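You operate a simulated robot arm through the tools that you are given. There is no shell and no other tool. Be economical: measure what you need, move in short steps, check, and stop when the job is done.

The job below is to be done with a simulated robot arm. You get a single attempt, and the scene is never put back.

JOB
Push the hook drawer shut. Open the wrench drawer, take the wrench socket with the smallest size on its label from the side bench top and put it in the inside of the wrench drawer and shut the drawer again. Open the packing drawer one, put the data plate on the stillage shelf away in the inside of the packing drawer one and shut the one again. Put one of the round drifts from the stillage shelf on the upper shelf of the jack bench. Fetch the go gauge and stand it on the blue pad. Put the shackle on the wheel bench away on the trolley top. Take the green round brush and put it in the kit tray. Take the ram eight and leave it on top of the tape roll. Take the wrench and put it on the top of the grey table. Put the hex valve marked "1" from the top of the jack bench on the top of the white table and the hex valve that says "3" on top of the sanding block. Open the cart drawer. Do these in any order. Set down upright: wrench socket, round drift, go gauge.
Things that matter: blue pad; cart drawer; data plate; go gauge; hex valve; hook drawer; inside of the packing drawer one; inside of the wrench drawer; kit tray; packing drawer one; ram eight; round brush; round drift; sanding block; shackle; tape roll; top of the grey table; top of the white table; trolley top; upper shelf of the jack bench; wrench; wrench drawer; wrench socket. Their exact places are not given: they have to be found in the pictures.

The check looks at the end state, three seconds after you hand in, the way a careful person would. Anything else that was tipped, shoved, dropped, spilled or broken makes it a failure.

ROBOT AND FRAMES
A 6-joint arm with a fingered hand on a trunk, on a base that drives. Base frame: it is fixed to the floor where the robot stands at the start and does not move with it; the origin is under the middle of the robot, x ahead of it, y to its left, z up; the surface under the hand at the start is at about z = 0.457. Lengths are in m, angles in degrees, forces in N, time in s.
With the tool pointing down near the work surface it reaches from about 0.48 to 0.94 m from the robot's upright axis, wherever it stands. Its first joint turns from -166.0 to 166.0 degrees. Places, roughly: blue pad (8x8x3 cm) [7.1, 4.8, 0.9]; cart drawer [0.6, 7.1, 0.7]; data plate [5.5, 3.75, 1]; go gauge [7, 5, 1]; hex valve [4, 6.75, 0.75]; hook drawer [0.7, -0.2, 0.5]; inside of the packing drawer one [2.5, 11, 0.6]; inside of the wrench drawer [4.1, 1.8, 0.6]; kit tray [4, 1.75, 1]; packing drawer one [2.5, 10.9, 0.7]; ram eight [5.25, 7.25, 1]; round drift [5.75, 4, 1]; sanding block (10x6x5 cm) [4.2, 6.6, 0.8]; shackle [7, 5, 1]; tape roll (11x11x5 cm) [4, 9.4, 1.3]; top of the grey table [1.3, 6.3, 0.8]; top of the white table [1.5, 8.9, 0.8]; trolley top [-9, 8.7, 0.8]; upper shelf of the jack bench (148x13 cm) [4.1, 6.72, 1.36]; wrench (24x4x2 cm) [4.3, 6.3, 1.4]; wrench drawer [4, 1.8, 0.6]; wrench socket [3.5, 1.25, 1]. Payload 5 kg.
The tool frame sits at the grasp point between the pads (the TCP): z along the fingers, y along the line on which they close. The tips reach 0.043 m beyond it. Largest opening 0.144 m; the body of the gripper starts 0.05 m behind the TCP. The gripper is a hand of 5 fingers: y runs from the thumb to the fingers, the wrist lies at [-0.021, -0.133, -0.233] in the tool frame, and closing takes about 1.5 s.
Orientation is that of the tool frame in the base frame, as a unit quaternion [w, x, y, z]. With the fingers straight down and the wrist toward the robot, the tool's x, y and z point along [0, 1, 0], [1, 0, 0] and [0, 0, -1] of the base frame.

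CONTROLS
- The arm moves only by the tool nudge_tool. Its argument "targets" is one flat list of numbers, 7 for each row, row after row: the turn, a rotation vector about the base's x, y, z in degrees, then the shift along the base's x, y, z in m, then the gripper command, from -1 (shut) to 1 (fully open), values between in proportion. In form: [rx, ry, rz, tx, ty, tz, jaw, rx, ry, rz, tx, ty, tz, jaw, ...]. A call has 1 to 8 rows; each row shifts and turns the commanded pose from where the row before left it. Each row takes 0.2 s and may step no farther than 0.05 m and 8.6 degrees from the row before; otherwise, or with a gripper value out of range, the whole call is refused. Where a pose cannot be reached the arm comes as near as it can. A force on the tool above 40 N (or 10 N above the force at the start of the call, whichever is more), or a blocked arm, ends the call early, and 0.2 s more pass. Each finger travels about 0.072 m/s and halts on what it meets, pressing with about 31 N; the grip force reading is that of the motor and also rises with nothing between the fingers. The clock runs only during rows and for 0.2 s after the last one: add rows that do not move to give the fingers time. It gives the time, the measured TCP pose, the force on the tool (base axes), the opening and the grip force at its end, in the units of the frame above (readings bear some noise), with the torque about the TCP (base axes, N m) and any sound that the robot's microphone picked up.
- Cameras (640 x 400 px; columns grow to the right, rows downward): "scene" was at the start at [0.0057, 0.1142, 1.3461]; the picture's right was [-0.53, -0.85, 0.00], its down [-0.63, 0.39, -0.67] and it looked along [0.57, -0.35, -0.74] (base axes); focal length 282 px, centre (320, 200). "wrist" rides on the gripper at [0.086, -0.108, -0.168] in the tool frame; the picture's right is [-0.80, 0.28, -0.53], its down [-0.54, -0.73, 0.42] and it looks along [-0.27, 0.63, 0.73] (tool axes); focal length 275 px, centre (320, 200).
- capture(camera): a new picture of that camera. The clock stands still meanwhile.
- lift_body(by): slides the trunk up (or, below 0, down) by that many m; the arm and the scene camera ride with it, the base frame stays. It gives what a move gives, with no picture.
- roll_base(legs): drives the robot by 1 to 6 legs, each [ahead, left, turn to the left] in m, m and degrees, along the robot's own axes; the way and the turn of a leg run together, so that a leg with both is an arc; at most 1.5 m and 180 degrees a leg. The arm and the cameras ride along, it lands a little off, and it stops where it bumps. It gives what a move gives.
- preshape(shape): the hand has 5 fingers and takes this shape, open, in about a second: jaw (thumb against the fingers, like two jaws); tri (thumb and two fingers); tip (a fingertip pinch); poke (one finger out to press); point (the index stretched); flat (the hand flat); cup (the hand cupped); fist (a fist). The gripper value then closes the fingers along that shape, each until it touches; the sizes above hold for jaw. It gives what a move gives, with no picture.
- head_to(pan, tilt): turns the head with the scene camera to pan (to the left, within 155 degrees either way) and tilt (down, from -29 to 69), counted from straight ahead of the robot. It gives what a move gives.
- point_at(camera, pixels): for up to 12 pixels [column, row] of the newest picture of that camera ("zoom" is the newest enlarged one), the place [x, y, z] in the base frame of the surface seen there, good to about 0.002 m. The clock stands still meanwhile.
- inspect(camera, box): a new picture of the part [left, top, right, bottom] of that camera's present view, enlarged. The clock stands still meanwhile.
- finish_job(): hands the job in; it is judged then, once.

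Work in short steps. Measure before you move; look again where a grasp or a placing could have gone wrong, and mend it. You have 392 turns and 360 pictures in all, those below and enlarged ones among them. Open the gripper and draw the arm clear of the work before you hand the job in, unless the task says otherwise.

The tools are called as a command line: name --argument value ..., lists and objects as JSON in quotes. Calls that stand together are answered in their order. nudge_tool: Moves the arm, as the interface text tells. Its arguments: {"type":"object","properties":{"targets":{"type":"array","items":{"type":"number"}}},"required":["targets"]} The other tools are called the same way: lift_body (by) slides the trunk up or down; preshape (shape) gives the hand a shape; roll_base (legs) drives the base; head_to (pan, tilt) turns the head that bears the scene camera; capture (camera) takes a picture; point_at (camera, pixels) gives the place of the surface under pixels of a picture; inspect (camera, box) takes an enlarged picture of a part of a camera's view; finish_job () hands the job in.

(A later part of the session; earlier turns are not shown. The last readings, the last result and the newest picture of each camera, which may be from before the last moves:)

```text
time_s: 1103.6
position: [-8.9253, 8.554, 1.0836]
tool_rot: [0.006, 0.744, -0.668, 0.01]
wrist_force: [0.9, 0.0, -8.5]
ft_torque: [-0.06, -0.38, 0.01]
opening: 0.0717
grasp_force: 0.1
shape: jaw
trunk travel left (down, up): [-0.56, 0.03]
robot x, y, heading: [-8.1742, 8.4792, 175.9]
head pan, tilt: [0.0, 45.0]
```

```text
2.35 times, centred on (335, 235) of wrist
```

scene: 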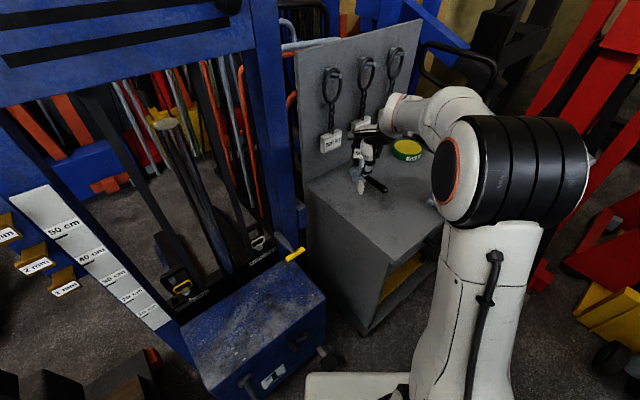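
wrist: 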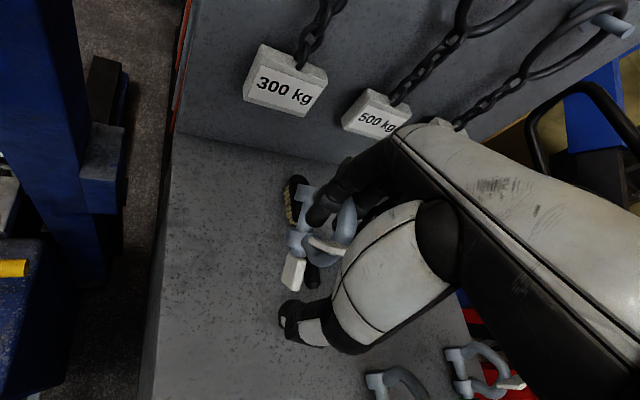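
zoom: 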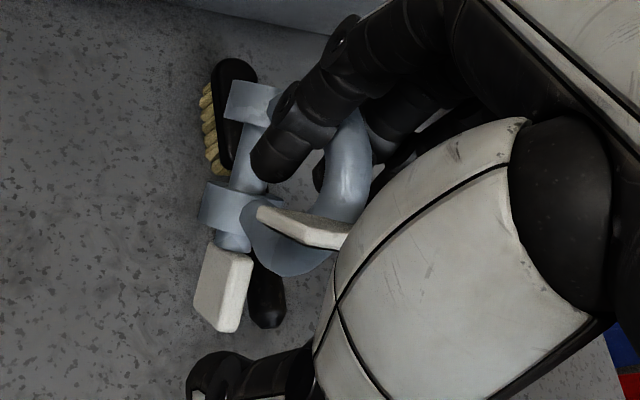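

I measure the other items on the top to choose a free spot for putting it down again.

point_at --camera "wrist" --pixels '[[385, 380], [410, 390], [460, 360], [490, 350], [440, 330], [470, 320], [350, 370], [300, 330], [255, 120]]'

point_at --camera "scene" --pixels '[[460, 205], [470, 190], [440, 160], [420, 170], [410, 185], [430, 195], [425, 150], [395, 195], [400, 215]]'

```text
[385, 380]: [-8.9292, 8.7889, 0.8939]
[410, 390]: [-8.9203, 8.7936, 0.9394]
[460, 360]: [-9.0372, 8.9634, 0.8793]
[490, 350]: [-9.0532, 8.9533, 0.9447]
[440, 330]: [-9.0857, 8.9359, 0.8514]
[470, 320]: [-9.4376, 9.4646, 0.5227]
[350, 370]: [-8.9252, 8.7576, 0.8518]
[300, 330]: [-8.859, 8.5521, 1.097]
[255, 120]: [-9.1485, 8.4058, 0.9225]
```

```text
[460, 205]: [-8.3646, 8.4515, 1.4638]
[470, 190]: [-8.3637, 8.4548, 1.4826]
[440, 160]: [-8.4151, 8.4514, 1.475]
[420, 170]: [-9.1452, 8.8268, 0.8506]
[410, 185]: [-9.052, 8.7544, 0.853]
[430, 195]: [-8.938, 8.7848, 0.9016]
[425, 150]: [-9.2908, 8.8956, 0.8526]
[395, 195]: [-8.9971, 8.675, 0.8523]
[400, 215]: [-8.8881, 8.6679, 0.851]
```

point_at --camera "scene" --pixels '[[585, 255], [610, 200], [545, 290], [590, 300], [560, 230], [620, 260], [600, 350], [540, 330]]'

```text
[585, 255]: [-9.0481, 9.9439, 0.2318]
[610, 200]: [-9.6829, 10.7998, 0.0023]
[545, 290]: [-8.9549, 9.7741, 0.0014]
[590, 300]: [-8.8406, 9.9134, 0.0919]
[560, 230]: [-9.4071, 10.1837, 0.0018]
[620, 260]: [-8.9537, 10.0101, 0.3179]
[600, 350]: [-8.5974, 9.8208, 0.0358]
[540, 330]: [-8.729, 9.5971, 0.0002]
```

The right side is free. I raise a little, shift the base right 22 cm, and move over the free middle of the top.

nudge_tool --targets '[0, 0, 0, 0.005, 0, 0.02, 0, 0, 0, 0, 0.005, 0, 0.01, 0]'

roll_base --legs '[[0, -0.22, 0], [0.06, 0, 0]]'

nudge_tool --targets '[0, 0, 0, -0.03, 0, 0, 0, 0, 0, 0, -0.03, 0, 0, 0, 0, 0, 0, -0.03, 0, 0, 0, 0, 0, 0, -0.02, 0, 0, 0]'

capture --camera "wrist"

```text
time_s: 1104.2
position: [-8.9168, 8.5526, 1.1134]
tool_rot: [0.007, 0.743, -0.669, 0.009]
wrist_force: [0.3, -0.1, -6.8]
ft_torque: [-0.02, -0.37, -0.03]
opening: 0.072
grasp_force: 0.1
shape: jaw
trunk travel left (down, up): [-0.56, 0.03]
robot x, y, heading: [-8.1744, 8.4809, 176.2]
head pan, tilt: [0.0, 45.0]
```

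```text
time_s: 1106.5
position: [-8.9614, 8.7784, 1.1132]
tool_rot: [0.007, 0.742, -0.67, 0.011]
wrist_force: [-0.4, -0.2, -7.6]
ft_torque: [-0.04, -0.42, 0.01]
opening: 0.0721
grasp_force: 0.0
shape: jaw
trunk travel left (down, up): [-0.56, 0.03]
robot x, y, heading: [-8.2182, 8.7018, 176.2]
head pan, tilt: [0.0, 45.0]
```

```text
time_s: 1107.5
position: [-9.0746, 8.7789, 1.1147]
tool_rot: [0.007, 0.742, -0.67, 0.011]
wrist_force: [0.4, -0.5, -7.3]
ft_torque: [-0.04, -0.4, 0.01]
opening: 0.0718
grasp_force: 0.0
shape: jaw
trunk travel left (down, up): [-0.56, 0.03]
robot x, y, heading: [-8.2218, 8.7001, 175.9]
head pan, tilt: [0.0, 45.0]
```

```text
23 pictures are left
```

wrist: 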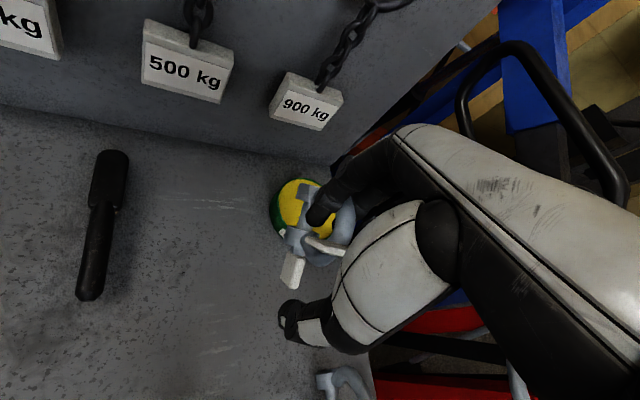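

I shift to the clearer area at about (−9.02,8.70) and lower until the shackle rests.

nudge_tool --targets '[0, 0, 0, 0.018, -0.027, 0, 0, 0, 0, 0, 0.018, -0.027, 0, 0, 0, 0, 0, 0.018, -0.026, 0, 0, 0, 0, 0, 0, 0, -0.03, 0, 0, 0, 0, 0, 0, -0.03, 0, 0, 0, 0, 0, 0, -0.03, 0, 0, 0, 0, 0, 0, -0.02, 0, 0, 0, 0, 0, 0, 0, 0]'

capture --camera "wrist"

```text
time_s: 1109.3
position: [-9.0184, 8.7005, 1.0022]
tool_rot: [0.007, 0.742, -0.67, 0.01]
wrist_force: [-0.1, -0.6, -7.2]
ft_torque: [0.0, -0.39, 0.04]
opening: 0.0718
grasp_force: 0.1
shape: jaw
trunk travel left (down, up): [-0.56, 0.03]
robot x, y, heading: [-8.2204, 8.7047, 175.9]
head pan, tilt: [0.0, 45.0]
```

```text
22 pictures are left
```

wrist: 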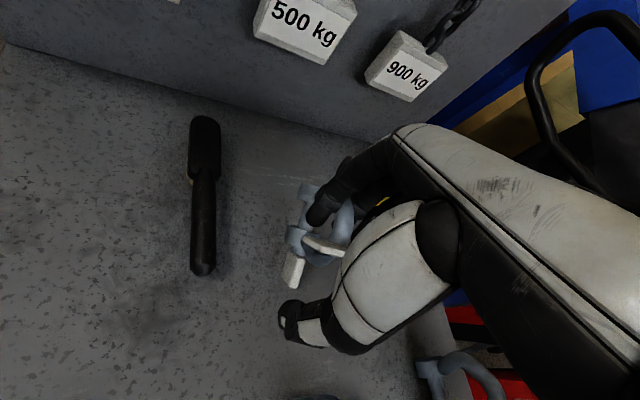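

nudge_tool --targets '[0, 0, 0, 0, 0, -0.015, 0, 0, 0, 0, 0, 0, -0.015, 0, 0, 0, 0, 0, 0, -0.01, 0, 0, 0, 0, 0, 0, 0, 0]'

nudge_tool --targets '[0, 0, 0, 0, 0, -0.01, 0, 0, 0, 0, 0, 0, -0.01, 0, 0, 0, 0, 0, 0, 0, 0]'

inspect --camera "wrist" --box '[240, 140, 420, 320]'

```text
time_s: 1110.3
position: [-9.018, 8.6987, 0.9662]
tool_rot: [0.009, 0.743, -0.67, 0.008]
wrist_force: [-9.9, -4.4, 17.5]
ft_torque: [0.04, 1.26, 0.27]
opening: 0.0778
grasp_force: 0.0
shape: jaw
trunk travel left (down, up): [-0.56, 0.03]
robot x, y, heading: [-8.2221, 8.7028, 176.1]
head pan, tilt: [0.0, 45.0]
```

```text
time_s: 1111.1
position: [-9.0161, 8.6989, 0.9408]
tool_rot: [0.005, 0.742, -0.67, 0.012]
wrist_force: [-0.5, -0.9, -6.0]
ft_torque: [0.04, -0.37, -0.02]
opening: 0.0719
grasp_force: 0.0
shape: jaw
trunk travel left (down, up): [-0.56, 0.03]
robot x, y, heading: [-8.2195, 8.7032, 175.9]
head pan, tilt: [0.0, 45.0]
```

```text
2.22 times, centred on (330, 230) of wrist
```

zoom: 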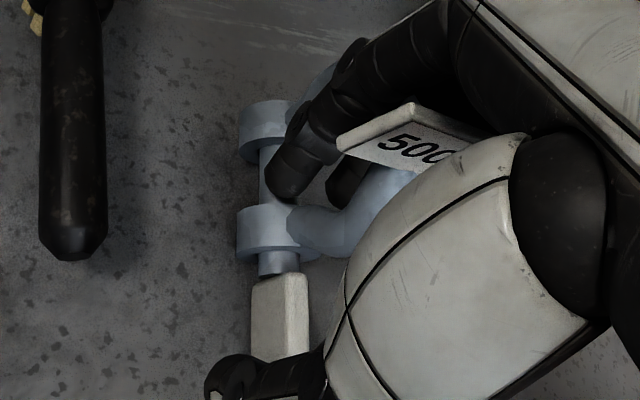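

The index finger sits inside the bow. I lower a bit more so the shackle lies fully on the top, then probe.

nudge_tool --targets '[0, 0, 0, 0, 0, -0.01, 0, 0, 0, 0, 0, 0, -0.01, 0, 0, 0, 0, 0, 0, -0.005, 0, 0, 0, 0, 0, 0, 0, 0]'

inspect --camera "wrist" --box '[240, 140, 420, 320]'

inspect --camera "scene" --box '[340, 100, 460, 220]'

```text
time_s: 1112.1
position: [-9.0183, 8.6995, 0.9253]
tool_rot: [0.01, 0.743, -0.67, 0.005]
wrist_force: [-3.2, -5.0, 32.4]
ft_torque: [0.11, 2.05, 0.36]
opening: 0.0751
grasp_force: 0.1
shape: jaw
trunk travel left (down, up): [-0.56, 0.03]
robot x, y, heading: [-8.2224, 8.7003, 176.3]
head pan, tilt: [0.0, 45.0]
```

```text
2.22 times, centred on (330, 230) of wrist
```

zoom: 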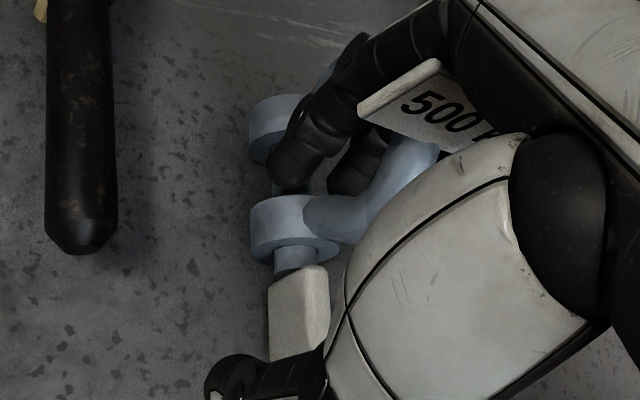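

```text
3.33 times, centred on (400, 160) of scene
```

zoom: 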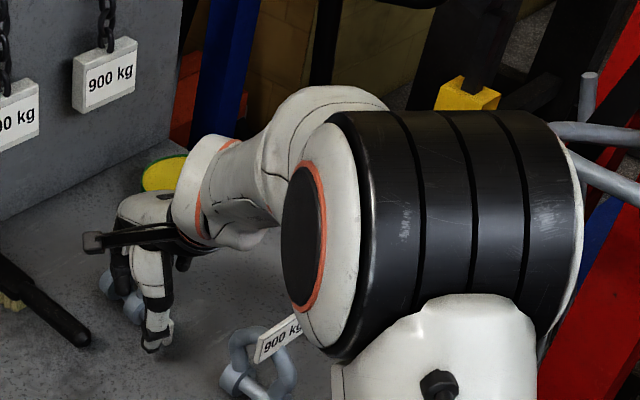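

Two fingers are inside the bow, probably hooked by their curl. I raise 1.5 cm, straighten the fingers with the "flat" shape, and then draw back along the finger direction.

nudge_tool --targets '[0, 0, 0, 0, 0, 0.01, 0, 0, 0, 0, 0, 0, 0.01, 0]'

preshape --shape "flat"

inspect --camera "wrist" --box '[200, 100, 420, 320]'

```text
time_s: 1112.7
position: [-9.015, 8.7004, 0.932]
tool_rot: [0.004, 0.742, -0.67, 0.014]
wrist_force: [-0.6, 0.3, -6.1]
ft_torque: [-0.01, -0.35, 0.0]
opening: 0.0723
grasp_force: 0.0
shape: jaw
trunk travel left (down, up): [-0.56, 0.03]
robot x, y, heading: [-8.2209, 8.7023, 176.0]
head pan, tilt: [0.0, 45.0]
```

```text
time_s: 1113.6
position: [-9.0187, 8.699, 0.9381]
tool_rot: [0.007, 0.742, -0.67, 0.01]
wrist_force: [0.0, -0.1, -0.1]
ft_torque: [0.04, -0.3, -0.01]
opening: 0.1362
grasp_force: 0.0
shape: flat
trunk travel left (down, up): [-0.56, 0.03]
robot x, y, heading: [-8.2174, 8.6985, 176.4]
head pan, tilt: [0.0, 45.0]
```

```text
1.82 times, centred on (310, 210) of wrist
```

zoom: 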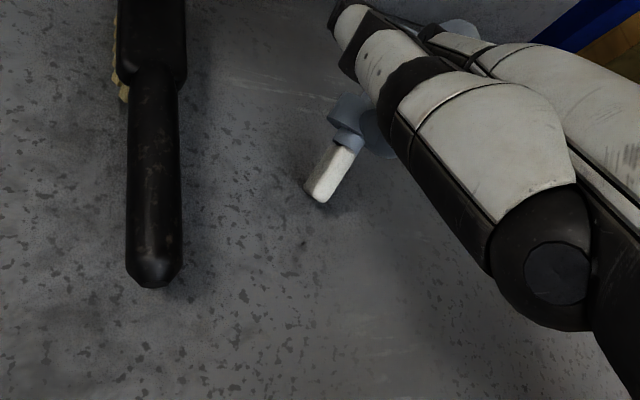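

The weight is off the hand now. I draw the hand back toward me and up.

nudge_tool --targets '[0, 0, 0, 0.012, 0, 0.02, 1, 0, 0, 0, 0.015, 0, 0.025, 1, 0, 0, 0, 0.015, 0, 0.025, 1, 0, 0, 0, 0.015, 0, 0.025, 1, 0, 0, 0, 0.02, 0, 0.025, 1, 0, 0, 0, 0.02, 0, 0.02, 1]'

capture --camera "wrist"

```text
time_s: 1115.0
position: [-8.9197, 8.6997, 1.077]
tool_rot: [0.007, 0.742, -0.67, 0.01]
wrist_force: [0.3, 0.2, -8.1]
ft_torque: [0.12, -0.85, 0.0]
opening: 0.1363
grasp_force: 0.1
shape: flat
trunk travel left (down, up): [-0.56, 0.03]
robot x, y, heading: [-8.2223, 8.6977, 176.3]
head pan, tilt: [0.0, 45.0]
```

```text
17 pictures are left
```

wrist: 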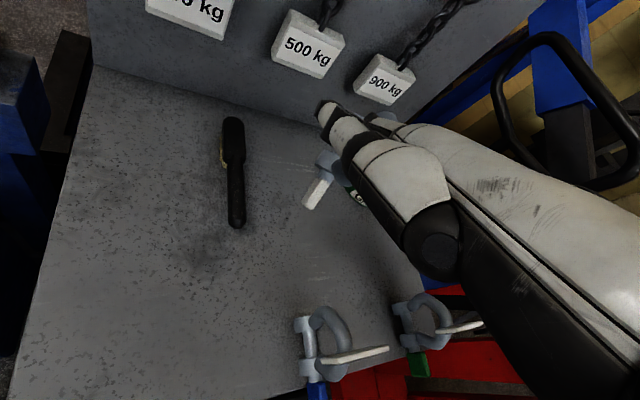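

It still hangs. I zoom to see how it is caught.

inspect --camera "wrist" --box '[280, 80, 460, 240]'

inspect --camera "scene" --box '[330, 80, 460, 200]'

```text
2.50 times, centred on (370, 160) of wrist
```

zoom: 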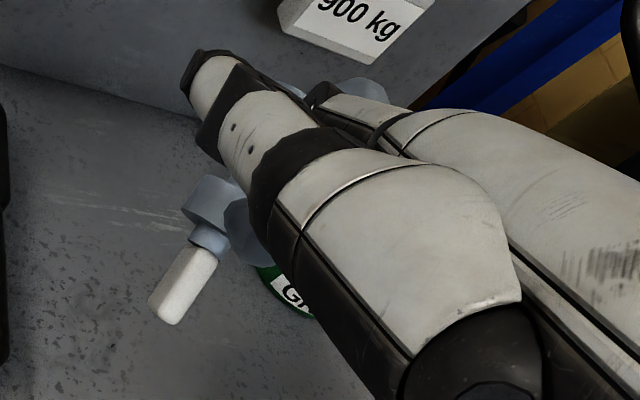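

```text
3.33 times, centred on (395, 140) of scene
```

zoom: 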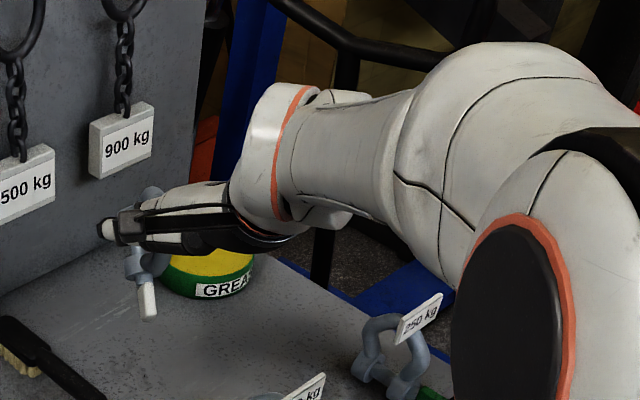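

With the flat hand the fingers point almost horizontally and the shackle hangs on them like on a rod. I lower until it stands on the top, then pull the hand straight back out of the bow.

nudge_tool --targets '[0, 0, 0, 0, 0, -0.03, 1, 0, 0, 0, 0, 0, -0.03, 1, 0, 0, 0, 0, 0, -0.03, 1, 0, 0, 0, 0, 0, -0.025, 1, 0, 0, 0, 0, 0, -0.01, 1, 0, 0, 0, 0, 0, 0, 1]'

nudge_tool --targets '[0, 0, 0, 0, 0, -0.006, 1, 0, 0, 0, 0, 0, -0.004, 1, 0, 0, 0, 0, 0, 0, 1]'

```text
time_s: 1116.4
position: [-8.9215, 8.6998, 0.9545]
tool_rot: [0.007, 0.742, -0.671, 0.01]
wrist_force: [0.2, 0.1, -7.1]
ft_torque: [0.12, -0.86, -0.02]
opening: 0.1363
grasp_force: 0.0
shape: flat
trunk travel left (down, up): [-0.56, 0.03]
robot x, y, heading: [-8.2212, 8.7043, 176.3]
head pan, tilt: [0.0, 45.0]
```

```text
time_s: 1117.2
position: [-8.9214, 8.6993, 0.9442]
tool_rot: [0.008, 0.741, -0.671, 0.01]
wrist_force: [-0.1, 0.3, -7.5]
ft_torque: [0.16, -0.86, 0.0]
opening: 0.1361
grasp_force: 0.1
shape: flat
trunk travel left (down, up): [-0.56, 0.03]
robot x, y, heading: [-8.2211, 8.7066, 176.3]
head pan, tilt: [0.0, 45.0]
```

Still carried. I lower further in small steps until the weight comes off.

nudge_tool --targets '[0, 0, 0, 0, 0, -0.006, 1, 0, 0, 0, 0, 0, -0.006, 1, 0, 0, 0, 0, 0, 0, 1]'

nudge_tool --targets '[0, 0, 0, 0, 0, -0.006, 1, 0, 0, 0, 0, 0, -0.006, 1, 0, 0, 0, 0, 0, 0, 1]'

inspect --camera "scene" --box '[310, 90, 440, 210]'

```text
time_s: 1118.0
position: [-8.9224, 8.7021, 0.9358]
tool_rot: [0.009, 0.742, -0.67, 0.007]
wrist_force: [-1.1, 2.7, 16.6]
ft_torque: [-0.15, 1.35, -0.16]
opening: 0.1361
grasp_force: 0.2
shape: flat
trunk travel left (down, up): [-0.56, 0.03]
robot x, y, heading: [-8.2206, 8.7018, 176.4]
head pan, tilt: [0.0, 45.0]
```

```text
time_s: 1118.8
position: [-8.917, 8.6983, 0.9147]
tool_rot: [0.005, 0.743, -0.669, 0.013]
wrist_force: [-1.2, -0.7, -1.1]
ft_torque: [-0.07, -0.22, -0.04]
opening: 0.0001
grasp_force: 0.0
shape: flat
trunk travel left (down, up): [-0.56, 0.03]
robot x, y, heading: [-8.2214, 8.6989, 176.3]
head pan, tilt: [0.0, 45.0]
```

```text
3.33 times, centred on (375, 150) of scene
```

zoom: 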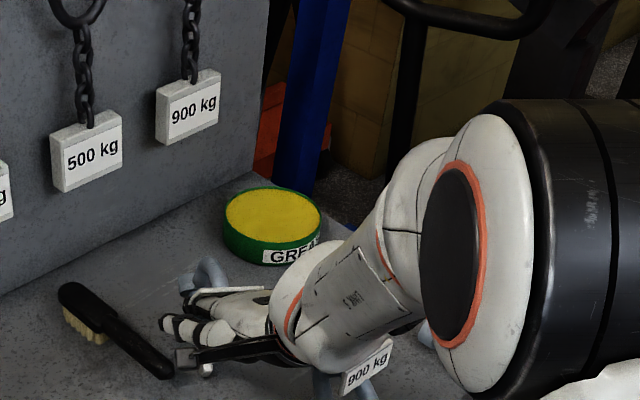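

The shackle rests on the top and the weight is off. I pull the hand straight back in small steps.

nudge_tool --targets '[0, 0, 0, 0.015, 0, 0.001, 1, 0, 0, 0, 0.015, 0, 0.001, 1, 0, 0, 0, 0.02, 0, 0.001, 1, 0, 0, 0, 0.02, 0, 0.001, 1, 0, 0, 0, 0.02, 0, 0.001, 1, 0, 0, 0, 0, 0, 0, 1]'

inspect --camera "scene" --box '[310, 90, 460, 230]'

```text
time_s: 1120.2
position: [-8.8311, 8.6973, 0.9238]
tool_rot: [0.007, 0.742, -0.67, 0.01]
wrist_force: [0.0, 0.6, -6.2]
ft_torque: [0.08, -0.8, -0.02]
opening: 0.1366
grasp_force: 0.0
shape: flat
trunk travel left (down, up): [-0.56, 0.03]
robot x, y, heading: [-8.2222, 8.7023, 175.9]
head pan, tilt: [0.0, 45.0]
```

```text
2.86 times, centred on (385, 160) of scene
```

zoom: 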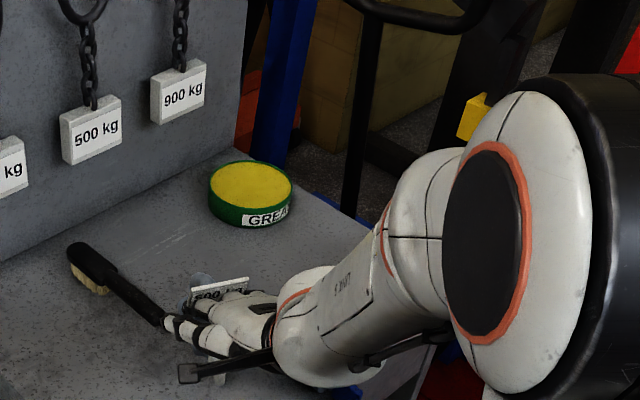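

The weight came back as the hand rose a few millimetres. I lower again until unloaded and pull back while keeping it low.

nudge_tool --targets '[0, 0, 0, 0, 0, -0.006, 1, 0, 0, 0, 0, 0, -0.005, 1, 0, 0, 0, 0, 0, 0, 1]'

nudge_tool --targets '[0, 0, 0, 0, 0, -0.004, 1, 0, 0, 0, 0.01, 0, -0.001, 1, 0, 0, 0, 0.01, 0, 0, 1, 0, 0, 0, 0.01, 0, 0, 1]'

```text
time_s: 1121.0
position: [-8.8313, 8.6994, 0.9132]
tool_rot: [0.008, 0.742, -0.67, 0.01]
wrist_force: [-1.7, -0.9, -0.2]
ft_torque: [0.06, -0.31, -0.02]
opening: 0.1361
grasp_force: 0.1
shape: flat
trunk travel left (down, up): [-0.56, 0.03]
robot x, y, heading: [-8.2207, 8.7001, 176.0]
head pan, tilt: [0.0, 45.0]
```

```text
time_s: 1122.0
position: [-8.7993, 8.6987, 0.9083]
tool_rot: [0.007, 0.742, -0.671, 0.01]
wrist_force: [-3.3, -0.1, -0.2]
ft_torque: [0.09, -0.23, 0.0]
opening: 0.0
grasp_force: 0.0
shape: flat
trunk travel left (down, up): [-0.56, 0.03]
robot x, y, heading: [-8.2217, 8.6997, 175.9]
head pan, tilt: [0.0, 45.0]
```

It drags along: the bow's crown seems wedged between the middle and ring fingers. I move back over the top, and use the "tri" shape, which folds the ring and little fingers away.

nudge_tool --targets '[0, 0, 0, 0, 0, 0.02, 1, 0, 0, 0, -0.03, 0, 0.01, 1, 0, 0, 0, -0.03, 0, 0, 1, 0, 0, 0, -0.03, 0, 0, 1, 0, 0, 0, -0.03, 0, 0, 1, 0, 0, 0, 0, 0, 0, 1]'

preshape --shape "tri"

inspect --camera "wrist" --box '[200, 100, 460, 360]'

```text
time_s: 1123.4
position: [-8.9232, 8.6982, 0.9387]
tool_rot: [0.007, 0.742, -0.671, 0.01]
wrist_force: [-0.4, 0.4, -7.7]
ft_torque: [0.11, -0.89, 0.0]
opening: 0.1363
grasp_force: 0.1
shape: flat
trunk travel left (down, up): [-0.56, 0.03]
robot x, y, heading: [-8.2203, 8.7006, 176.2]
head pan, tilt: [0.0, 45.0]
```

```text
time_s: 1124.3
position: [-8.9229, 8.698, 0.9406]
tool_rot: [0.008, 0.742, -0.67, 0.009]
wrist_force: [-4.2, -2.0, 6.5]
ft_torque: [-0.03, 0.68, 0.12]
opening: 0.143
grasp_force: 0.1
shape: tri
trunk travel left (down, up): [-0.56, 0.03]
robot x, y, heading: [-8.2212, 8.7027, 176.2]
head pan, tilt: [0.0, 45.0]
```

```text
1.54 times, centred on (330, 230) of wrist
```

zoom: 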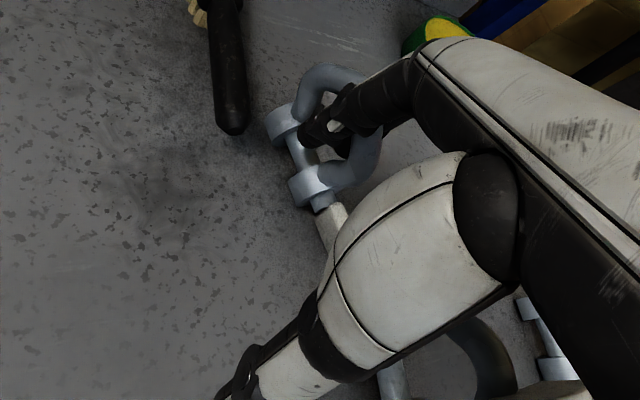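

Now the shackle lies flat on the top with the two fingers standing in the loop. I lift straight up slowly and watch the weight.

nudge_tool --targets '[0, 0, 0, 0, 0, 0.01, 1, 0, 0, 0, 0, 0, 0.01, 1, 0, 0, 0, 0, 0, 0.01, 1, 0, 0, 0, 0, 0, 0.01, 1, 0, 0, 0, 0, 0, 0, 1]'

```text
time_s: 1125.5
position: [-8.921, 8.7, 0.9769]
tool_rot: [0.007, 0.742, -0.67, 0.009]
wrist_force: [0.7, -0.1, -7.4]
ft_torque: [0.01, -0.58, -0.02]
opening: 0.1427
grasp_force: 0.1
shape: tri
trunk travel left (down, up): [-0.56, 0.03]
robot x, y, heading: [-8.2202, 8.7021, 175.8]
head pan, tilt: [0.0, 45.0]
```

Still hooked. I measure the finger's direction and the shackle's parts to choose the right exit direction.

inspect --camera "wrist" --box '[240, 100, 420, 280]'

point_at --camera "zoom" --pixels '[[205, 165], [240, 140], [280, 115], [330, 90], [380, 70], [160, 150], [190, 210], [175, 180], [245, 200], [300, 160], [210, 95], [260, 60]]'

```text
2.22 times, centred on (330, 190) of wrist
```

zoom: 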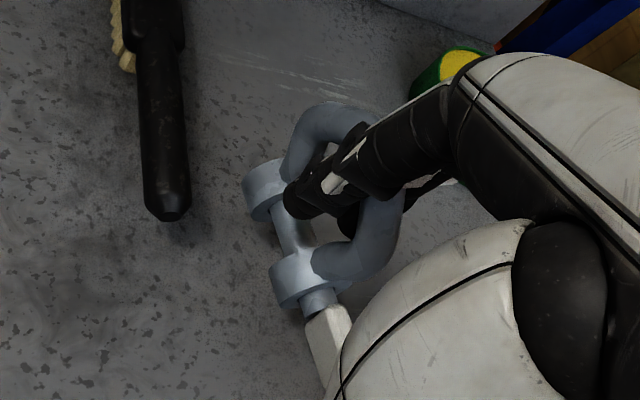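

```text
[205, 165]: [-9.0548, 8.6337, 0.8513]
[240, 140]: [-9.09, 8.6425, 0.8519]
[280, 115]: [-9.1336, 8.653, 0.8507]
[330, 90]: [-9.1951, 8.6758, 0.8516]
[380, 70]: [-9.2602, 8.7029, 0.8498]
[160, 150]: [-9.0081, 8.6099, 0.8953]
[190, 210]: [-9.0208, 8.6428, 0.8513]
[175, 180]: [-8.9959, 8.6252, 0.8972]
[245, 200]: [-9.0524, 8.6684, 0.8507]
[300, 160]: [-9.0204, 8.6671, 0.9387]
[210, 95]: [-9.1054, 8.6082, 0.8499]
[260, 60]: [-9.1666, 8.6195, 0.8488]
```

point_at --camera "zoom" --pixels '[[292, 202], [330, 190], [370, 165], [430, 125], [290, 235], [265, 190], [297, 278], [310, 125], [350, 110], [365, 240], [390, 210], [345, 215]]'

```text
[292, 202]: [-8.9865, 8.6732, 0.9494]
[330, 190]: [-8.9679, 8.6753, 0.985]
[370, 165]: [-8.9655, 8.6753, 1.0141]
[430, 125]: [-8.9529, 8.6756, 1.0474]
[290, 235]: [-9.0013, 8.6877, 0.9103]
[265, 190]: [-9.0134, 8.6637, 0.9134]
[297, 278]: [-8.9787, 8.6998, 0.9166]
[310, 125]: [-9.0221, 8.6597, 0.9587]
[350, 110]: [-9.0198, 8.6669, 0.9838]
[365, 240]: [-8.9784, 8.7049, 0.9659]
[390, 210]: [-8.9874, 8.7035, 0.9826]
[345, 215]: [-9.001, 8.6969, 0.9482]
```

The tag plate appears to be wedged between the index and middle fingers. I lower until the shackle stands on the top, then use "point", which folds the middle finger away from the index.

nudge_tool --targets '[0, 0, 0, 0, 0, -0.015, 1, 0, 0, 0, 0, 0, -0.015, 1, 0, 0, 0, 0, 0, -0.01, 1, 0, 0, 0, 0, 0, 0, 1]'

preshape --shape "point"

nudge_tool --targets '[0, 0, 0, 0, 0, 0.015, 1, 0, 0, 0, 0, 0, 0.015, 1, 0, 0, 0, 0, 0, 0.015, 1, 0, 0, 0, 0, 0, 0, 1]'

```text
time_s: 1126.5
position: [-8.9219, 8.7005, 0.9398]
tool_rot: [0.007, 0.742, -0.67, 0.008]
wrist_force: [-1.8, 1.9, 6.5]
ft_torque: [-0.06, 0.59, -0.22]
opening: 0.1427
grasp_force: 0.1
shape: tri
trunk travel left (down, up): [-0.56, 0.03]
robot x, y, heading: [-8.2201, 8.7023, 176.2]
head pan, tilt: [0.0, 45.0]
```

```text
time_s: 1127.4
position: [-8.9211, 8.698, 0.9415]
tool_rot: [0.008, 0.742, -0.671, 0.008]
wrist_force: [-6.6, -3.6, 21.9]
ft_torque: [-0.92, 1.64, 0.16]
opening: 0.1364
grasp_force: 0.1
shape: point
trunk travel left (down, up): [-0.56, 0.03]
robot x, y, heading: [-8.2218, 8.6993, 176.2]
head pan, tilt: [0.0, 45.0]
```

```text
time_s: 1128.4
position: [-8.9199, 8.6989, 0.9828]
tool_rot: [0.007, 0.742, -0.67, 0.01]
wrist_force: [-0.5, 0.0, -0.3]
ft_torque: [0.01, 0.01, 0.01]
opening: 0.136
grasp_force: 0.1
shape: point
trunk travel left (down, up): [-0.56, 0.03]
robot x, y, heading: [-8.2215, 8.7007, 176.1]
head pan, tilt: [0.0, 45.0]
```

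The weight is gone: the shackle is free. I rise further and look.

nudge_tool --targets '[0, 0, 0, 0, 0, 0.02, 1, 0, 0, 0, 0, 0, 0.025, 1, 0, 0, 0, 0, 0, 0.025, 1, 0, 0, 0, 0, 0, 0.025, 1, 0, 0, 0, 0, 0, 0, 1]'

capture --camera "wrist"

```text
time_s: 1129.6
position: [-8.9199, 8.6995, 1.0771]
tool_rot: [0.007, 0.742, -0.67, 0.01]
wrist_force: [-0.3, 0.6, -0.1]
ft_torque: [0.0, 0.03, -0.04]
opening: 0.1362
grasp_force: 0.0
shape: point
trunk travel left (down, up): [-0.56, 0.03]
robot x, y, heading: [-8.2209, 8.7007, 176.0]
head pan, tilt: [0.0, 45.0]
```

```text
10 pictures are left
```

wrist: 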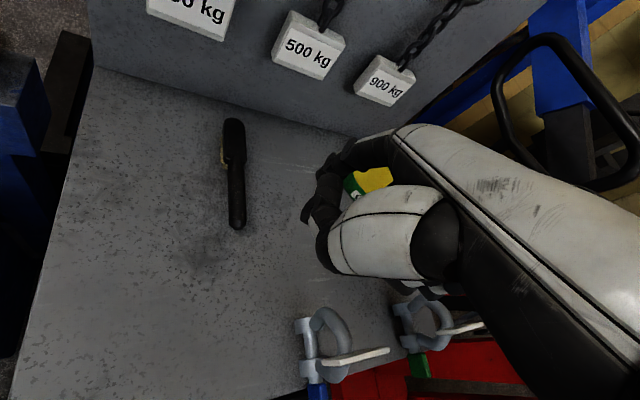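

I back the base away and look at the trolley top.

roll_base --legs '[[-0.3, 0, 0]]'

inspect --camera "scene" --box '[280, 50, 480, 230]'

```text
time_s: 1131.6
position: [-8.6241, 8.6772, 1.0793]
tool_rot: [0.008, 0.742, -0.67, 0.01]
wrist_force: [0.7, 0.2, 1.0]
ft_torque: [0.03, 0.05, -0.02]
opening: 0.136
grasp_force: 0.1
shape: point
trunk travel left (down, up): [-0.56, 0.03]
robot x, y, heading: [-7.9265, 8.6814, 176.1]
head pan, tilt: [0.0, 45.0]
```

```text
2.22 times, centred on (380, 140) of scene
```

zoom: 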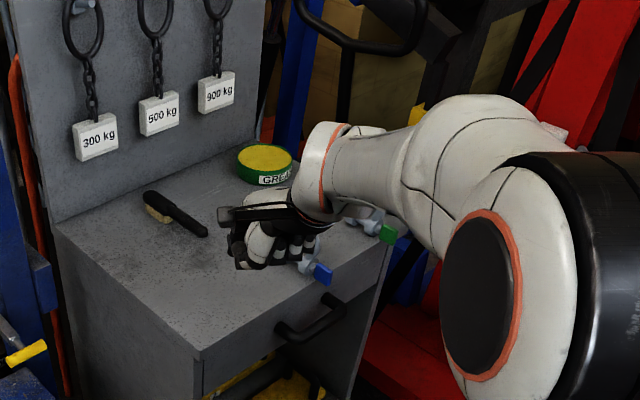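

The view is blocked by my hand. I move it aside to the left and look again.

nudge_tool --targets '[0, 0, 0, 0.02, -0.04, 0, 1, 0, 0, 0, 0.02, -0.04, 0, 1, 0, 0, 0, 0.02, -0.04, 0, 1, 0, 0, 0, 0.02, -0.04, 0, 1, 0, 0, 0, 0, -0.04, 0, 1, 0, 0, 0, 0, -0.04, 0, 1]'

inspect --camera "scene" --box '[280, 50, 480, 230]'

```text
time_s: 1133.0
position: [-8.5424, 8.4349, 1.0778]
tool_rot: [0.007, 0.742, -0.67, 0.011]
wrist_force: [0.4, 0.5, -1.0]
ft_torque: [-0.04, -0.01, 0.03]
opening: 0.1363
grasp_force: 0.1
shape: point
trunk travel left (down, up): [-0.56, 0.03]
robot x, y, heading: [-7.9259, 8.6823, 176.3]
head pan, tilt: [0.0, 45.0]
```

```text
2.22 times, centred on (380, 140) of scene
```

zoom: 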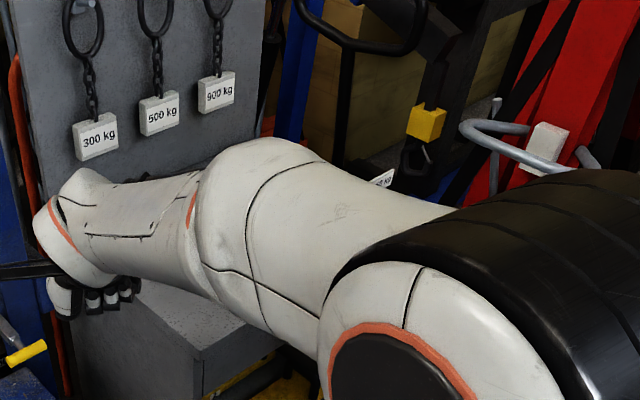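

capture --camera "wrist"

```text
7 pictures are left
```

wrist: 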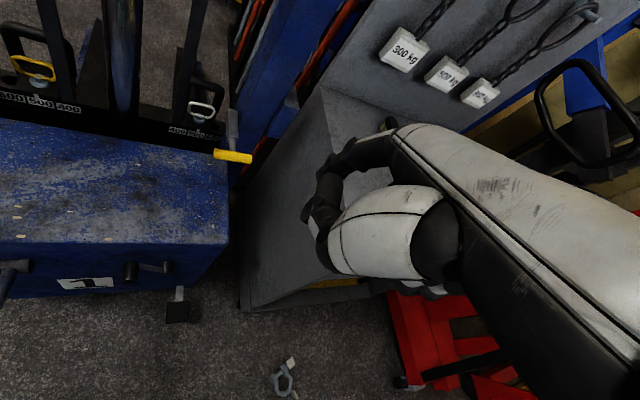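

A shackle lies on the floor at wrist (285,378) — it slipped off. I measure it.

point_at --camera "wrist" --pixels '[[285, 378], [278, 388], [290, 365], [283, 370], [272, 380], [295, 395], [291, 361], [288, 385], [300, 340], [260, 370]]'

```text
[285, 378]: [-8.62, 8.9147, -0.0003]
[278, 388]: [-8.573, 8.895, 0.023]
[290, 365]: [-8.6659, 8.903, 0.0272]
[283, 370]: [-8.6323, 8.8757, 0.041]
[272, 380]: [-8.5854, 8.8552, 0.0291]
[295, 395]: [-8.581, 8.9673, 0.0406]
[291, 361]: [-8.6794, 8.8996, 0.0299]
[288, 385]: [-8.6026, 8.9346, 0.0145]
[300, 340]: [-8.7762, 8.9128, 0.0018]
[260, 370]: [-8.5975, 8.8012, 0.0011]
```

inspect --camera "wrist" --box '[240, 340, 330, 400]'

```text
6.67 times, centred on (285, 370) of wrist
```

zoom: 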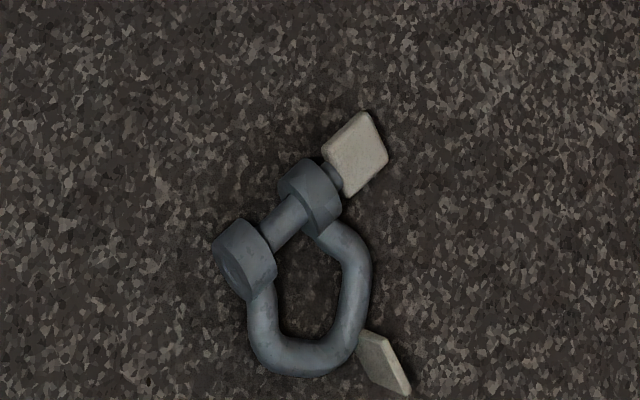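

point_at --camera "zoom" --pixels '[[357, 155], [312, 195], [285, 220], [245, 260], [345, 270], [262, 320], [305, 358], [385, 360], [310, 290], [275, 300]]'

```text
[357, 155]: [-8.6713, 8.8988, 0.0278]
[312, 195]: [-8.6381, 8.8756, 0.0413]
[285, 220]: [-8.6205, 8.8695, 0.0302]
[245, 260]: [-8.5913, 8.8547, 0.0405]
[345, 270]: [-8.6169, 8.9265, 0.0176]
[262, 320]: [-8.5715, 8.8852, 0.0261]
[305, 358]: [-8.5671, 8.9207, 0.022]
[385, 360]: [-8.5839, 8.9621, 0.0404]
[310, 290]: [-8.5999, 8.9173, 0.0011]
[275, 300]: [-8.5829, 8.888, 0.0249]
```

The shackle lies flat on the floor; its bow legs centre at (−8.594,8.906). I'll grip it flat across both legs with the "tri" shape (no finger inside the bow). I align the base and hand above it and lower the trunk.

preshape --shape "tri"

roll_base --legs '[[0, -0.24, 0]]'

nudge_tool --targets '[0, 0, -6, -0.0136, 0.046, 0, 0.4, 0, 0, -6, -0.0136, 0.046, 0, 0.4, 0, 0, -6, -0.0136, 0.046, 0, 0.4, 0, 0, -6, -0.0136, 0.046, 0, 0.4, 0, 0, -6, -0.0136, 0.046, 0, 0.4]'

lift_body --by -0.56

```text
time_s: 1133.9
position: [-8.5436, 8.4354, 1.0792]
tool_rot: [0.007, 0.743, -0.67, 0.01]
wrist_force: [0.0, 0.0, -1.2]
ft_torque: [-0.01, -0.01, 0.02]
opening: 0.1436
grasp_force: 0.2
shape: tri
trunk travel left (down, up): [-0.56, 0.03]
robot x, y, heading: [-7.9262, 8.6848, 176.3]
head pan, tilt: [0.0, 45.0]
```

```text
time_s: 1135.7
position: [-8.5267, 8.6712, 1.0787]
tool_rot: [0.007, 0.744, -0.668, 0.01]
wrist_force: [-0.1, 0.8, -0.1]
ft_torque: [-0.03, 0.0, 0.03]
opening: 0.1435
grasp_force: 0.1
shape: tri
trunk travel left (down, up): [-0.56, 0.03]
robot x, y, heading: [-7.9097, 8.9176, 176.4]
head pan, tilt: [0.0, 45.0]
```

```text
time_s: 1136.9
position: [-8.5971, 8.9015, 1.08]
tool_rot: [-0.01, -0.545, 0.839, -0.009]
wrist_force: [1.1, -0.5, -0.2]
ft_torque: [-0.03, -0.04, -0.03]
opening: 0.1015
grasp_force: 0.1
shape: tri
trunk travel left (down, up): [-0.56, 0.03]
robot x, y, heading: [-7.9084, 8.9156, 176.1]
head pan, tilt: [0.0, 45.0]
```

```text
refused: -0.56 is not a number from -0.4 to 0.4
```

lift_body --by -0.4

lift_body --by -0.15

nudge_tool --targets '[0, 0, 0, 0, 0, -0.045, 0.4, 0, 0, 0, 0, 0, -0.045, 0.4, 0, 0, 0, 0, 0, -0.045, 0.4, 0, 0, 0, 0, 0, -0.045, 0.4, 0, 0, 0, 0, 0, -0.045, 0.4, 0, 0, 0, 0, 0, -0.045, 0.4]'

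```text
time_s: 1140.7
position: [-8.5967, 8.9006, 0.68]
tool_rot: [-0.01, -0.545, 0.838, -0.008]
wrist_force: [0.8, 0.2, 0.3]
ft_torque: [-0.01, -0.01, 0.0]
opening: 0.1011
grasp_force: 0.1
shape: tri
trunk travel left (down, up): [-0.16, 0.43]
robot x, y, heading: [-7.9089, 8.9153, 176.5]
head pan, tilt: [0.0, 45.0]
```

```text
time_s: 1142.5
position: [-8.5966, 8.9006, 0.5295]
tool_rot: [-0.01, -0.545, 0.839, -0.007]
wrist_force: [-0.2, 0.1, -0.3]
ft_torque: [-0.02, -0.01, 0.01]
opening: 0.1013
grasp_force: 0.1
shape: tri
trunk travel left (down, up): [-0.01, 0.58]
robot x, y, heading: [-7.9115, 8.9182, 176.4]
head pan, tilt: [0.0, 45.0]
```

```text
time_s: 1143.8
position: [-8.5981, 8.9021, 0.2597]
tool_rot: [-0.01, -0.546, 0.838, -0.008]
wrist_force: [-0.6, 0.1, 2.1]
ft_torque: [0.03, -0.11, 0.0]
opening: 0.1014
grasp_force: 0.1
shape: tri
trunk travel left (down, up): [-0.01, 0.58]
robot x, y, heading: [-7.9112, 8.9211, 176.4]
head pan, tilt: [0.0, 45.0]
```

The floor is within reach. I lower to z≈0.12 and take a wrist picture to check alignment.

nudge_tool --targets '[0, 0, 0, 0, 0, -0.045, 0.4, 0, 0, 0, 0, 0, -0.045, 0.4, 0, 0, 0, 0, 0, -0.045, 0.4, 0, 0, 0, 0, 0, 0, 0.4]'

capture --camera "wrist"

```text
time_s: 1144.8
position: [-8.5956, 8.9027, 0.1235]
tool_rot: [-0.009, -0.544, 0.839, -0.008]
wrist_force: [-0.8, 0.2, 0.5]
ft_torque: [0.0, -0.01, 0.0]
opening: 0.1011
grasp_force: 0.1
shape: tri
trunk travel left (down, up): [-0.01, 0.58]
robot x, y, heading: [-7.9092, 8.9182, 176.4]
head pan, tilt: [0.0, 45.0]
```

```text
5 pictures are left
```

wrist: 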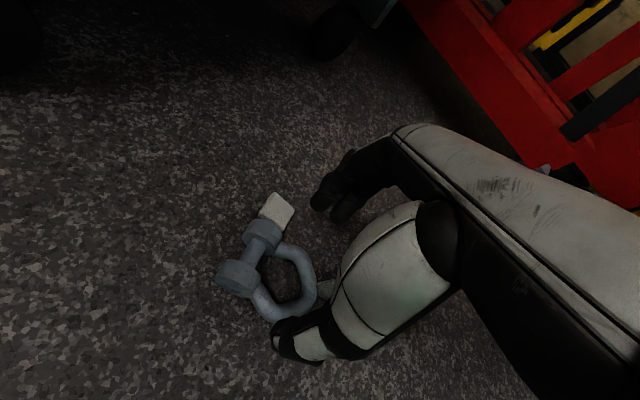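

The bow's legs lie between fingers and thumb, with the lug and tag outside. I lower to z≈0.05 and close.

nudge_tool --targets '[0, 0, 0, 0, 0, -0.03, 0.4, 0, 0, 0, 0, 0, -0.025, 0.4, 0, 0, 0, 0, 0, -0.014, 0.4, 0, 0, 0, 0, 0, 0, 0, 0, 0, 0, 0, 0, 0, -0.5, 0, 0, 0, 0, 0, 0, -1, 0, 0, 0, 0, 0, 0, -1]'

nudge_tool --targets '[0, 0, 0, 0, 0, 0.03, -1, 0, 0, 0, 0, 0, 0.04, -1, 0, 0, 0, 0, 0, 0.045, -1, 0, 0, 0, 0, 0, 0, -1]'

```text
time_s: 1146.5
position: [-8.5947, 8.902, 0.0579]
tool_rot: [-0.011, -0.545, 0.839, -0.007]
wrist_force: [2.2, 7.0, 21.4]
ft_torque: [0.81, 1.46, -0.57]
opening: 0.0789
grasp_force: 31.0
shape: tri
trunk travel left (down, up): [-0.01, 0.58]
robot x, y, heading: [-7.9108, 8.9194, 176.6]
head pan, tilt: [0.0, 45.0]
```

```text
time_s: 1147.5
position: [-8.5936, 8.902, 0.1706]
tool_rot: [-0.009, -0.545, 0.838, -0.008]
wrist_force: [-0.4, 0.4, -7.0]
ft_torque: [0.08, -0.13, -0.03]
opening: 0.078
grasp_force: 31.1
shape: tri
trunk travel left (down, up): [-0.01, 0.58]
robot x, y, heading: [-7.9112, 8.913, 176.4]
head pan, tilt: [0.0, 45.0]
```

Held (7 N). I raise it fully, drive to the trolley, and move over the free middle of the top at (−9.08,8.70).

nudge_tool --targets '[0, 0, 0, 0, 0, 0.045, -1, 0, 0, 0, 0, 0, 0.045, -1, 0, 0, 0, 0, 0, 0.045, -1, 0, 0, 0, 0, 0, 0.045, -1, 0, 0, 0, 0, 0, 0.045, -1, 0, 0, 0, 0, 0, 0.045, -1, 0, 0, 0, 0, 0, 0.045, -1, 0, 0, 0, 0, 0, 0.04, -1]'

lift_body --by 0.4

lift_body --by 0.17

roll_base --legs '[[0, 0.236, 0], [0.355, 0, 0]]'

nudge_tool --targets '[0, 0, 0, -0.03, 0.003, 0, -1, 0, 0, 0, -0.03, 0.003, 0, -1, 0, 0, 0, -0.03, 0.003, -0.02, -1, 0, 0, 0, -0.025, 0.002, -0.02, -1, 0, 0, 0, 0, 0, 0, -1]'

capture --camera "wrist"

```text
time_s: 1149.2
position: [-8.5964, 8.9006, 0.5266]
tool_rot: [-0.009, -0.546, 0.838, -0.008]
wrist_force: [1.2, 0.6, -8.9]
ft_torque: [0.03, -0.13, 0.0]
opening: 0.0779
grasp_force: 30.4
shape: tri
trunk travel left (down, up): [-0.01, 0.58]
robot x, y, heading: [-7.9132, 8.9195, 176.4]
head pan, tilt: [0.0, 45.0]
```

```text
time_s: 1153.1
position: [-8.5961, 8.9004, 0.9268]
tool_rot: [-0.009, -0.545, 0.838, -0.009]
wrist_force: [0.4, 0.1, -7.3]
ft_torque: [0.03, -0.11, 0.0]
opening: 0.0777
grasp_force: 31.4
shape: tri
trunk travel left (down, up): [-0.41, 0.18]
robot x, y, heading: [-7.913, 8.9171, 176.3]
head pan, tilt: [0.0, 45.0]
```

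```text
time_s: 1155.0
position: [-8.5964, 8.8997, 1.0958]
tool_rot: [-0.009, -0.545, 0.838, -0.007]
wrist_force: [-0.2, 0.1, -6.8]
ft_torque: [0.05, -0.17, 0.01]
opening: 0.0775
grasp_force: 31.0
shape: tri
trunk travel left (down, up): [-0.58, 0.01]
robot x, y, heading: [-7.9105, 8.9173, 176.3]
head pan, tilt: [0.0, 45.0]
```

```text
time_s: 1158.7
position: [-8.9719, 8.6821, 1.0962]
tool_rot: [-0.009, -0.548, 0.837, -0.008]
wrist_force: [-0.3, 0.0, -7.1]
ft_torque: [0.06, -0.17, -0.01]
opening: 0.0778
grasp_force: 31.2
shape: tri
trunk travel left (down, up): [-0.58, 0.01]
robot x, y, heading: [-8.2862, 8.7042, 176.8]
head pan, tilt: [0.0, 45.0]
```

```text
time_s: 1159.9
position: [-9.0891, 8.693, 1.0539]
tool_rot: [-0.009, -0.547, 0.837, -0.008]
wrist_force: [-1.0, 0.1, -7.5]
ft_torque: [0.04, -0.14, -0.04]
opening: 0.0774
grasp_force: 31.0
shape: tri
trunk travel left (down, up): [-0.58, 0.01]
robot x, y, heading: [-8.2824, 8.7018, 176.8]
head pan, tilt: [0.0, 45.0]
```

```text
4 pictures are left
```

wrist: 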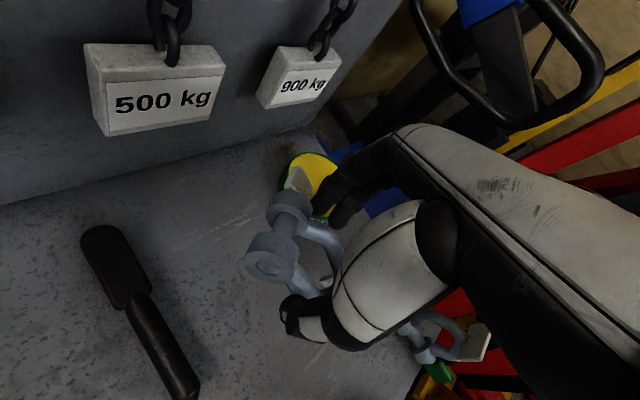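

point_at --camera "wrist" --pixels '[[290, 175], [320, 160], [290, 195], [305, 190], [265, 265], [290, 210], [195, 390], [180, 350], [230, 320], [430, 345]]'

```text
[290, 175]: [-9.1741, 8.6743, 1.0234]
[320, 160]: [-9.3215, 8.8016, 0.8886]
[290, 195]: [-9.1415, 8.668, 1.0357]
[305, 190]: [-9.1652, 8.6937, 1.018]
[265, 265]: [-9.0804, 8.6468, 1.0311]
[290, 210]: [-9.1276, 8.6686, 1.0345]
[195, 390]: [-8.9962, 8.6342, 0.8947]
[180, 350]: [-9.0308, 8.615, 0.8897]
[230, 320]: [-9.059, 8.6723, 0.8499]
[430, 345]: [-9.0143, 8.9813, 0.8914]
```

The tin is farther than it looked. I shift 2 cm toward me and lower to the top.

nudge_tool --targets '[0, 0, 0, 0.01, 0, -0.03, -1, 0, 0, 0, 0.01, 0, -0.035, -1, 0, 0, 0, 0, 0, -0.035, -1, 0, 0, 0, 0, 0, -0.025, -1, 0, 0, 0, 0, 0, -0.008, -1, 0, 0, 0, 0, 0, 0, -1]'

nudge_tool --targets '[0, 0, 0, 0, 0, -0.004, -1, 0, 0, 0, 0, 0, -0.004, -1, 0, 0, 0, 0, 0, 0, -1]'

```text
time_s: 1161.3
position: [-9.0669, 8.6946, 0.9239]
tool_rot: [-0.008, -0.547, 0.837, -0.008]
wrist_force: [0.1, 0.1, -6.6]
ft_torque: [0.04, -0.15, 0.03]
opening: 0.0764
grasp_force: 30.6
shape: tri
trunk travel left (down, up): [-0.58, 0.01]
robot x, y, heading: [-8.2822, 8.7034, 176.6]
head pan, tilt: [0.0, 45.0]
```

```text
time_s: 1162.1
position: [-9.0675, 8.6936, 0.9155]
tool_rot: [-0.008, -0.548, 0.836, -0.008]
wrist_force: [0.4, 0.0, -6.8]
ft_torque: [0.02, -0.16, -0.01]
opening: 0.0768
grasp_force: 31.0
shape: tri
trunk travel left (down, up): [-0.58, 0.01]
robot x, y, heading: [-8.2827, 8.7056, 176.8]
head pan, tilt: [0.0, 45.0]
```

Not yet touching. I lower on in small steps.

nudge_tool --targets '[0, 0, 0, 0, 0, -0.004, -1, 0, 0, 0, 0, 0, -0.003, -1, 0, 0, 0, 0, 0, 0, -1]'

nudge_tool --targets '[0, 0, 0, 0, 0, -0.003, -1, 0, 0, 0, 0, 0, 0, -1]'

```text
time_s: 1162.9
position: [-9.0665, 8.6946, 0.912]
tool_rot: [-0.01, -0.548, 0.837, -0.007]
wrist_force: [1.1, -0.4, 6.5]
ft_torque: [0.44, 0.35, 0.01]
opening: 0.0765
grasp_force: 30.7
shape: tri
trunk travel left (down, up): [-0.58, 0.01]
robot x, y, heading: [-8.2851, 8.7054, 176.8]
head pan, tilt: [0.0, 45.0]
```

```text
time_s: 1163.5
position: [-9.0665, 8.6935, 0.9087]
tool_rot: [-0.011, -0.547, 0.837, -0.006]
wrist_force: [0.1, -1.1, 19.0]
ft_torque: [0.62, 1.07, 0.05]
opening: 0.0767
grasp_force: 31.3
shape: tri
trunk travel left (down, up): [-0.58, 0.01]
robot x, y, heading: [-8.2852, 8.7052, 176.6]
head pan, tilt: [0.0, 45.0]
```

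The shackle rests on the top (19 N contact). I open gradually and lift slowly, watching the weight.

nudge_tool --targets '[0, 0, 0, 0, 0, 0.001, 0.1, 0, 0, 0, 0, 0, 0, 0.3, 0, 0, 0, 0, 0, 0, 0.45, 0, 0, 0, 0, 0, 0, 0.45]'

nudge_tool --targets '[0, 0, 0, 0, 0, 0.01, 0.45, 0, 0, 0, 0, 0, 0.015, 0.45, 0, 0, 0, 0, 0, 0.02, 0.45, 0, 0, 0, 0, 0, 0, 0.45]'

```text
time_s: 1164.5
position: [-9.0656, 8.6949, 0.9061]
tool_rot: [-0.007, -0.547, 0.837, -0.008]
wrist_force: [0.1, 0.2, -1.0]
ft_torque: [-0.01, 0.01, 0.0]
opening: 0.1041
grasp_force: 0.1
shape: tri
trunk travel left (down, up): [-0.58, 0.01]
robot x, y, heading: [-8.2855, 8.7063, 176.6]
head pan, tilt: [0.0, 45.0]
```

```text
time_s: 1165.5
position: [-9.0683, 8.6945, 0.9527]
tool_rot: [-0.01, -0.546, 0.838, -0.008]
wrist_force: [0.9, 0.4, 0.6]
ft_torque: [-0.03, 0.03, 0.0]
opening: 0.104
grasp_force: 0.1
shape: tri
trunk travel left (down, up): [-0.58, 0.01]
robot x, y, heading: [-8.2841, 8.7074, 176.9]
head pan, tilt: [0.0, 45.0]
```

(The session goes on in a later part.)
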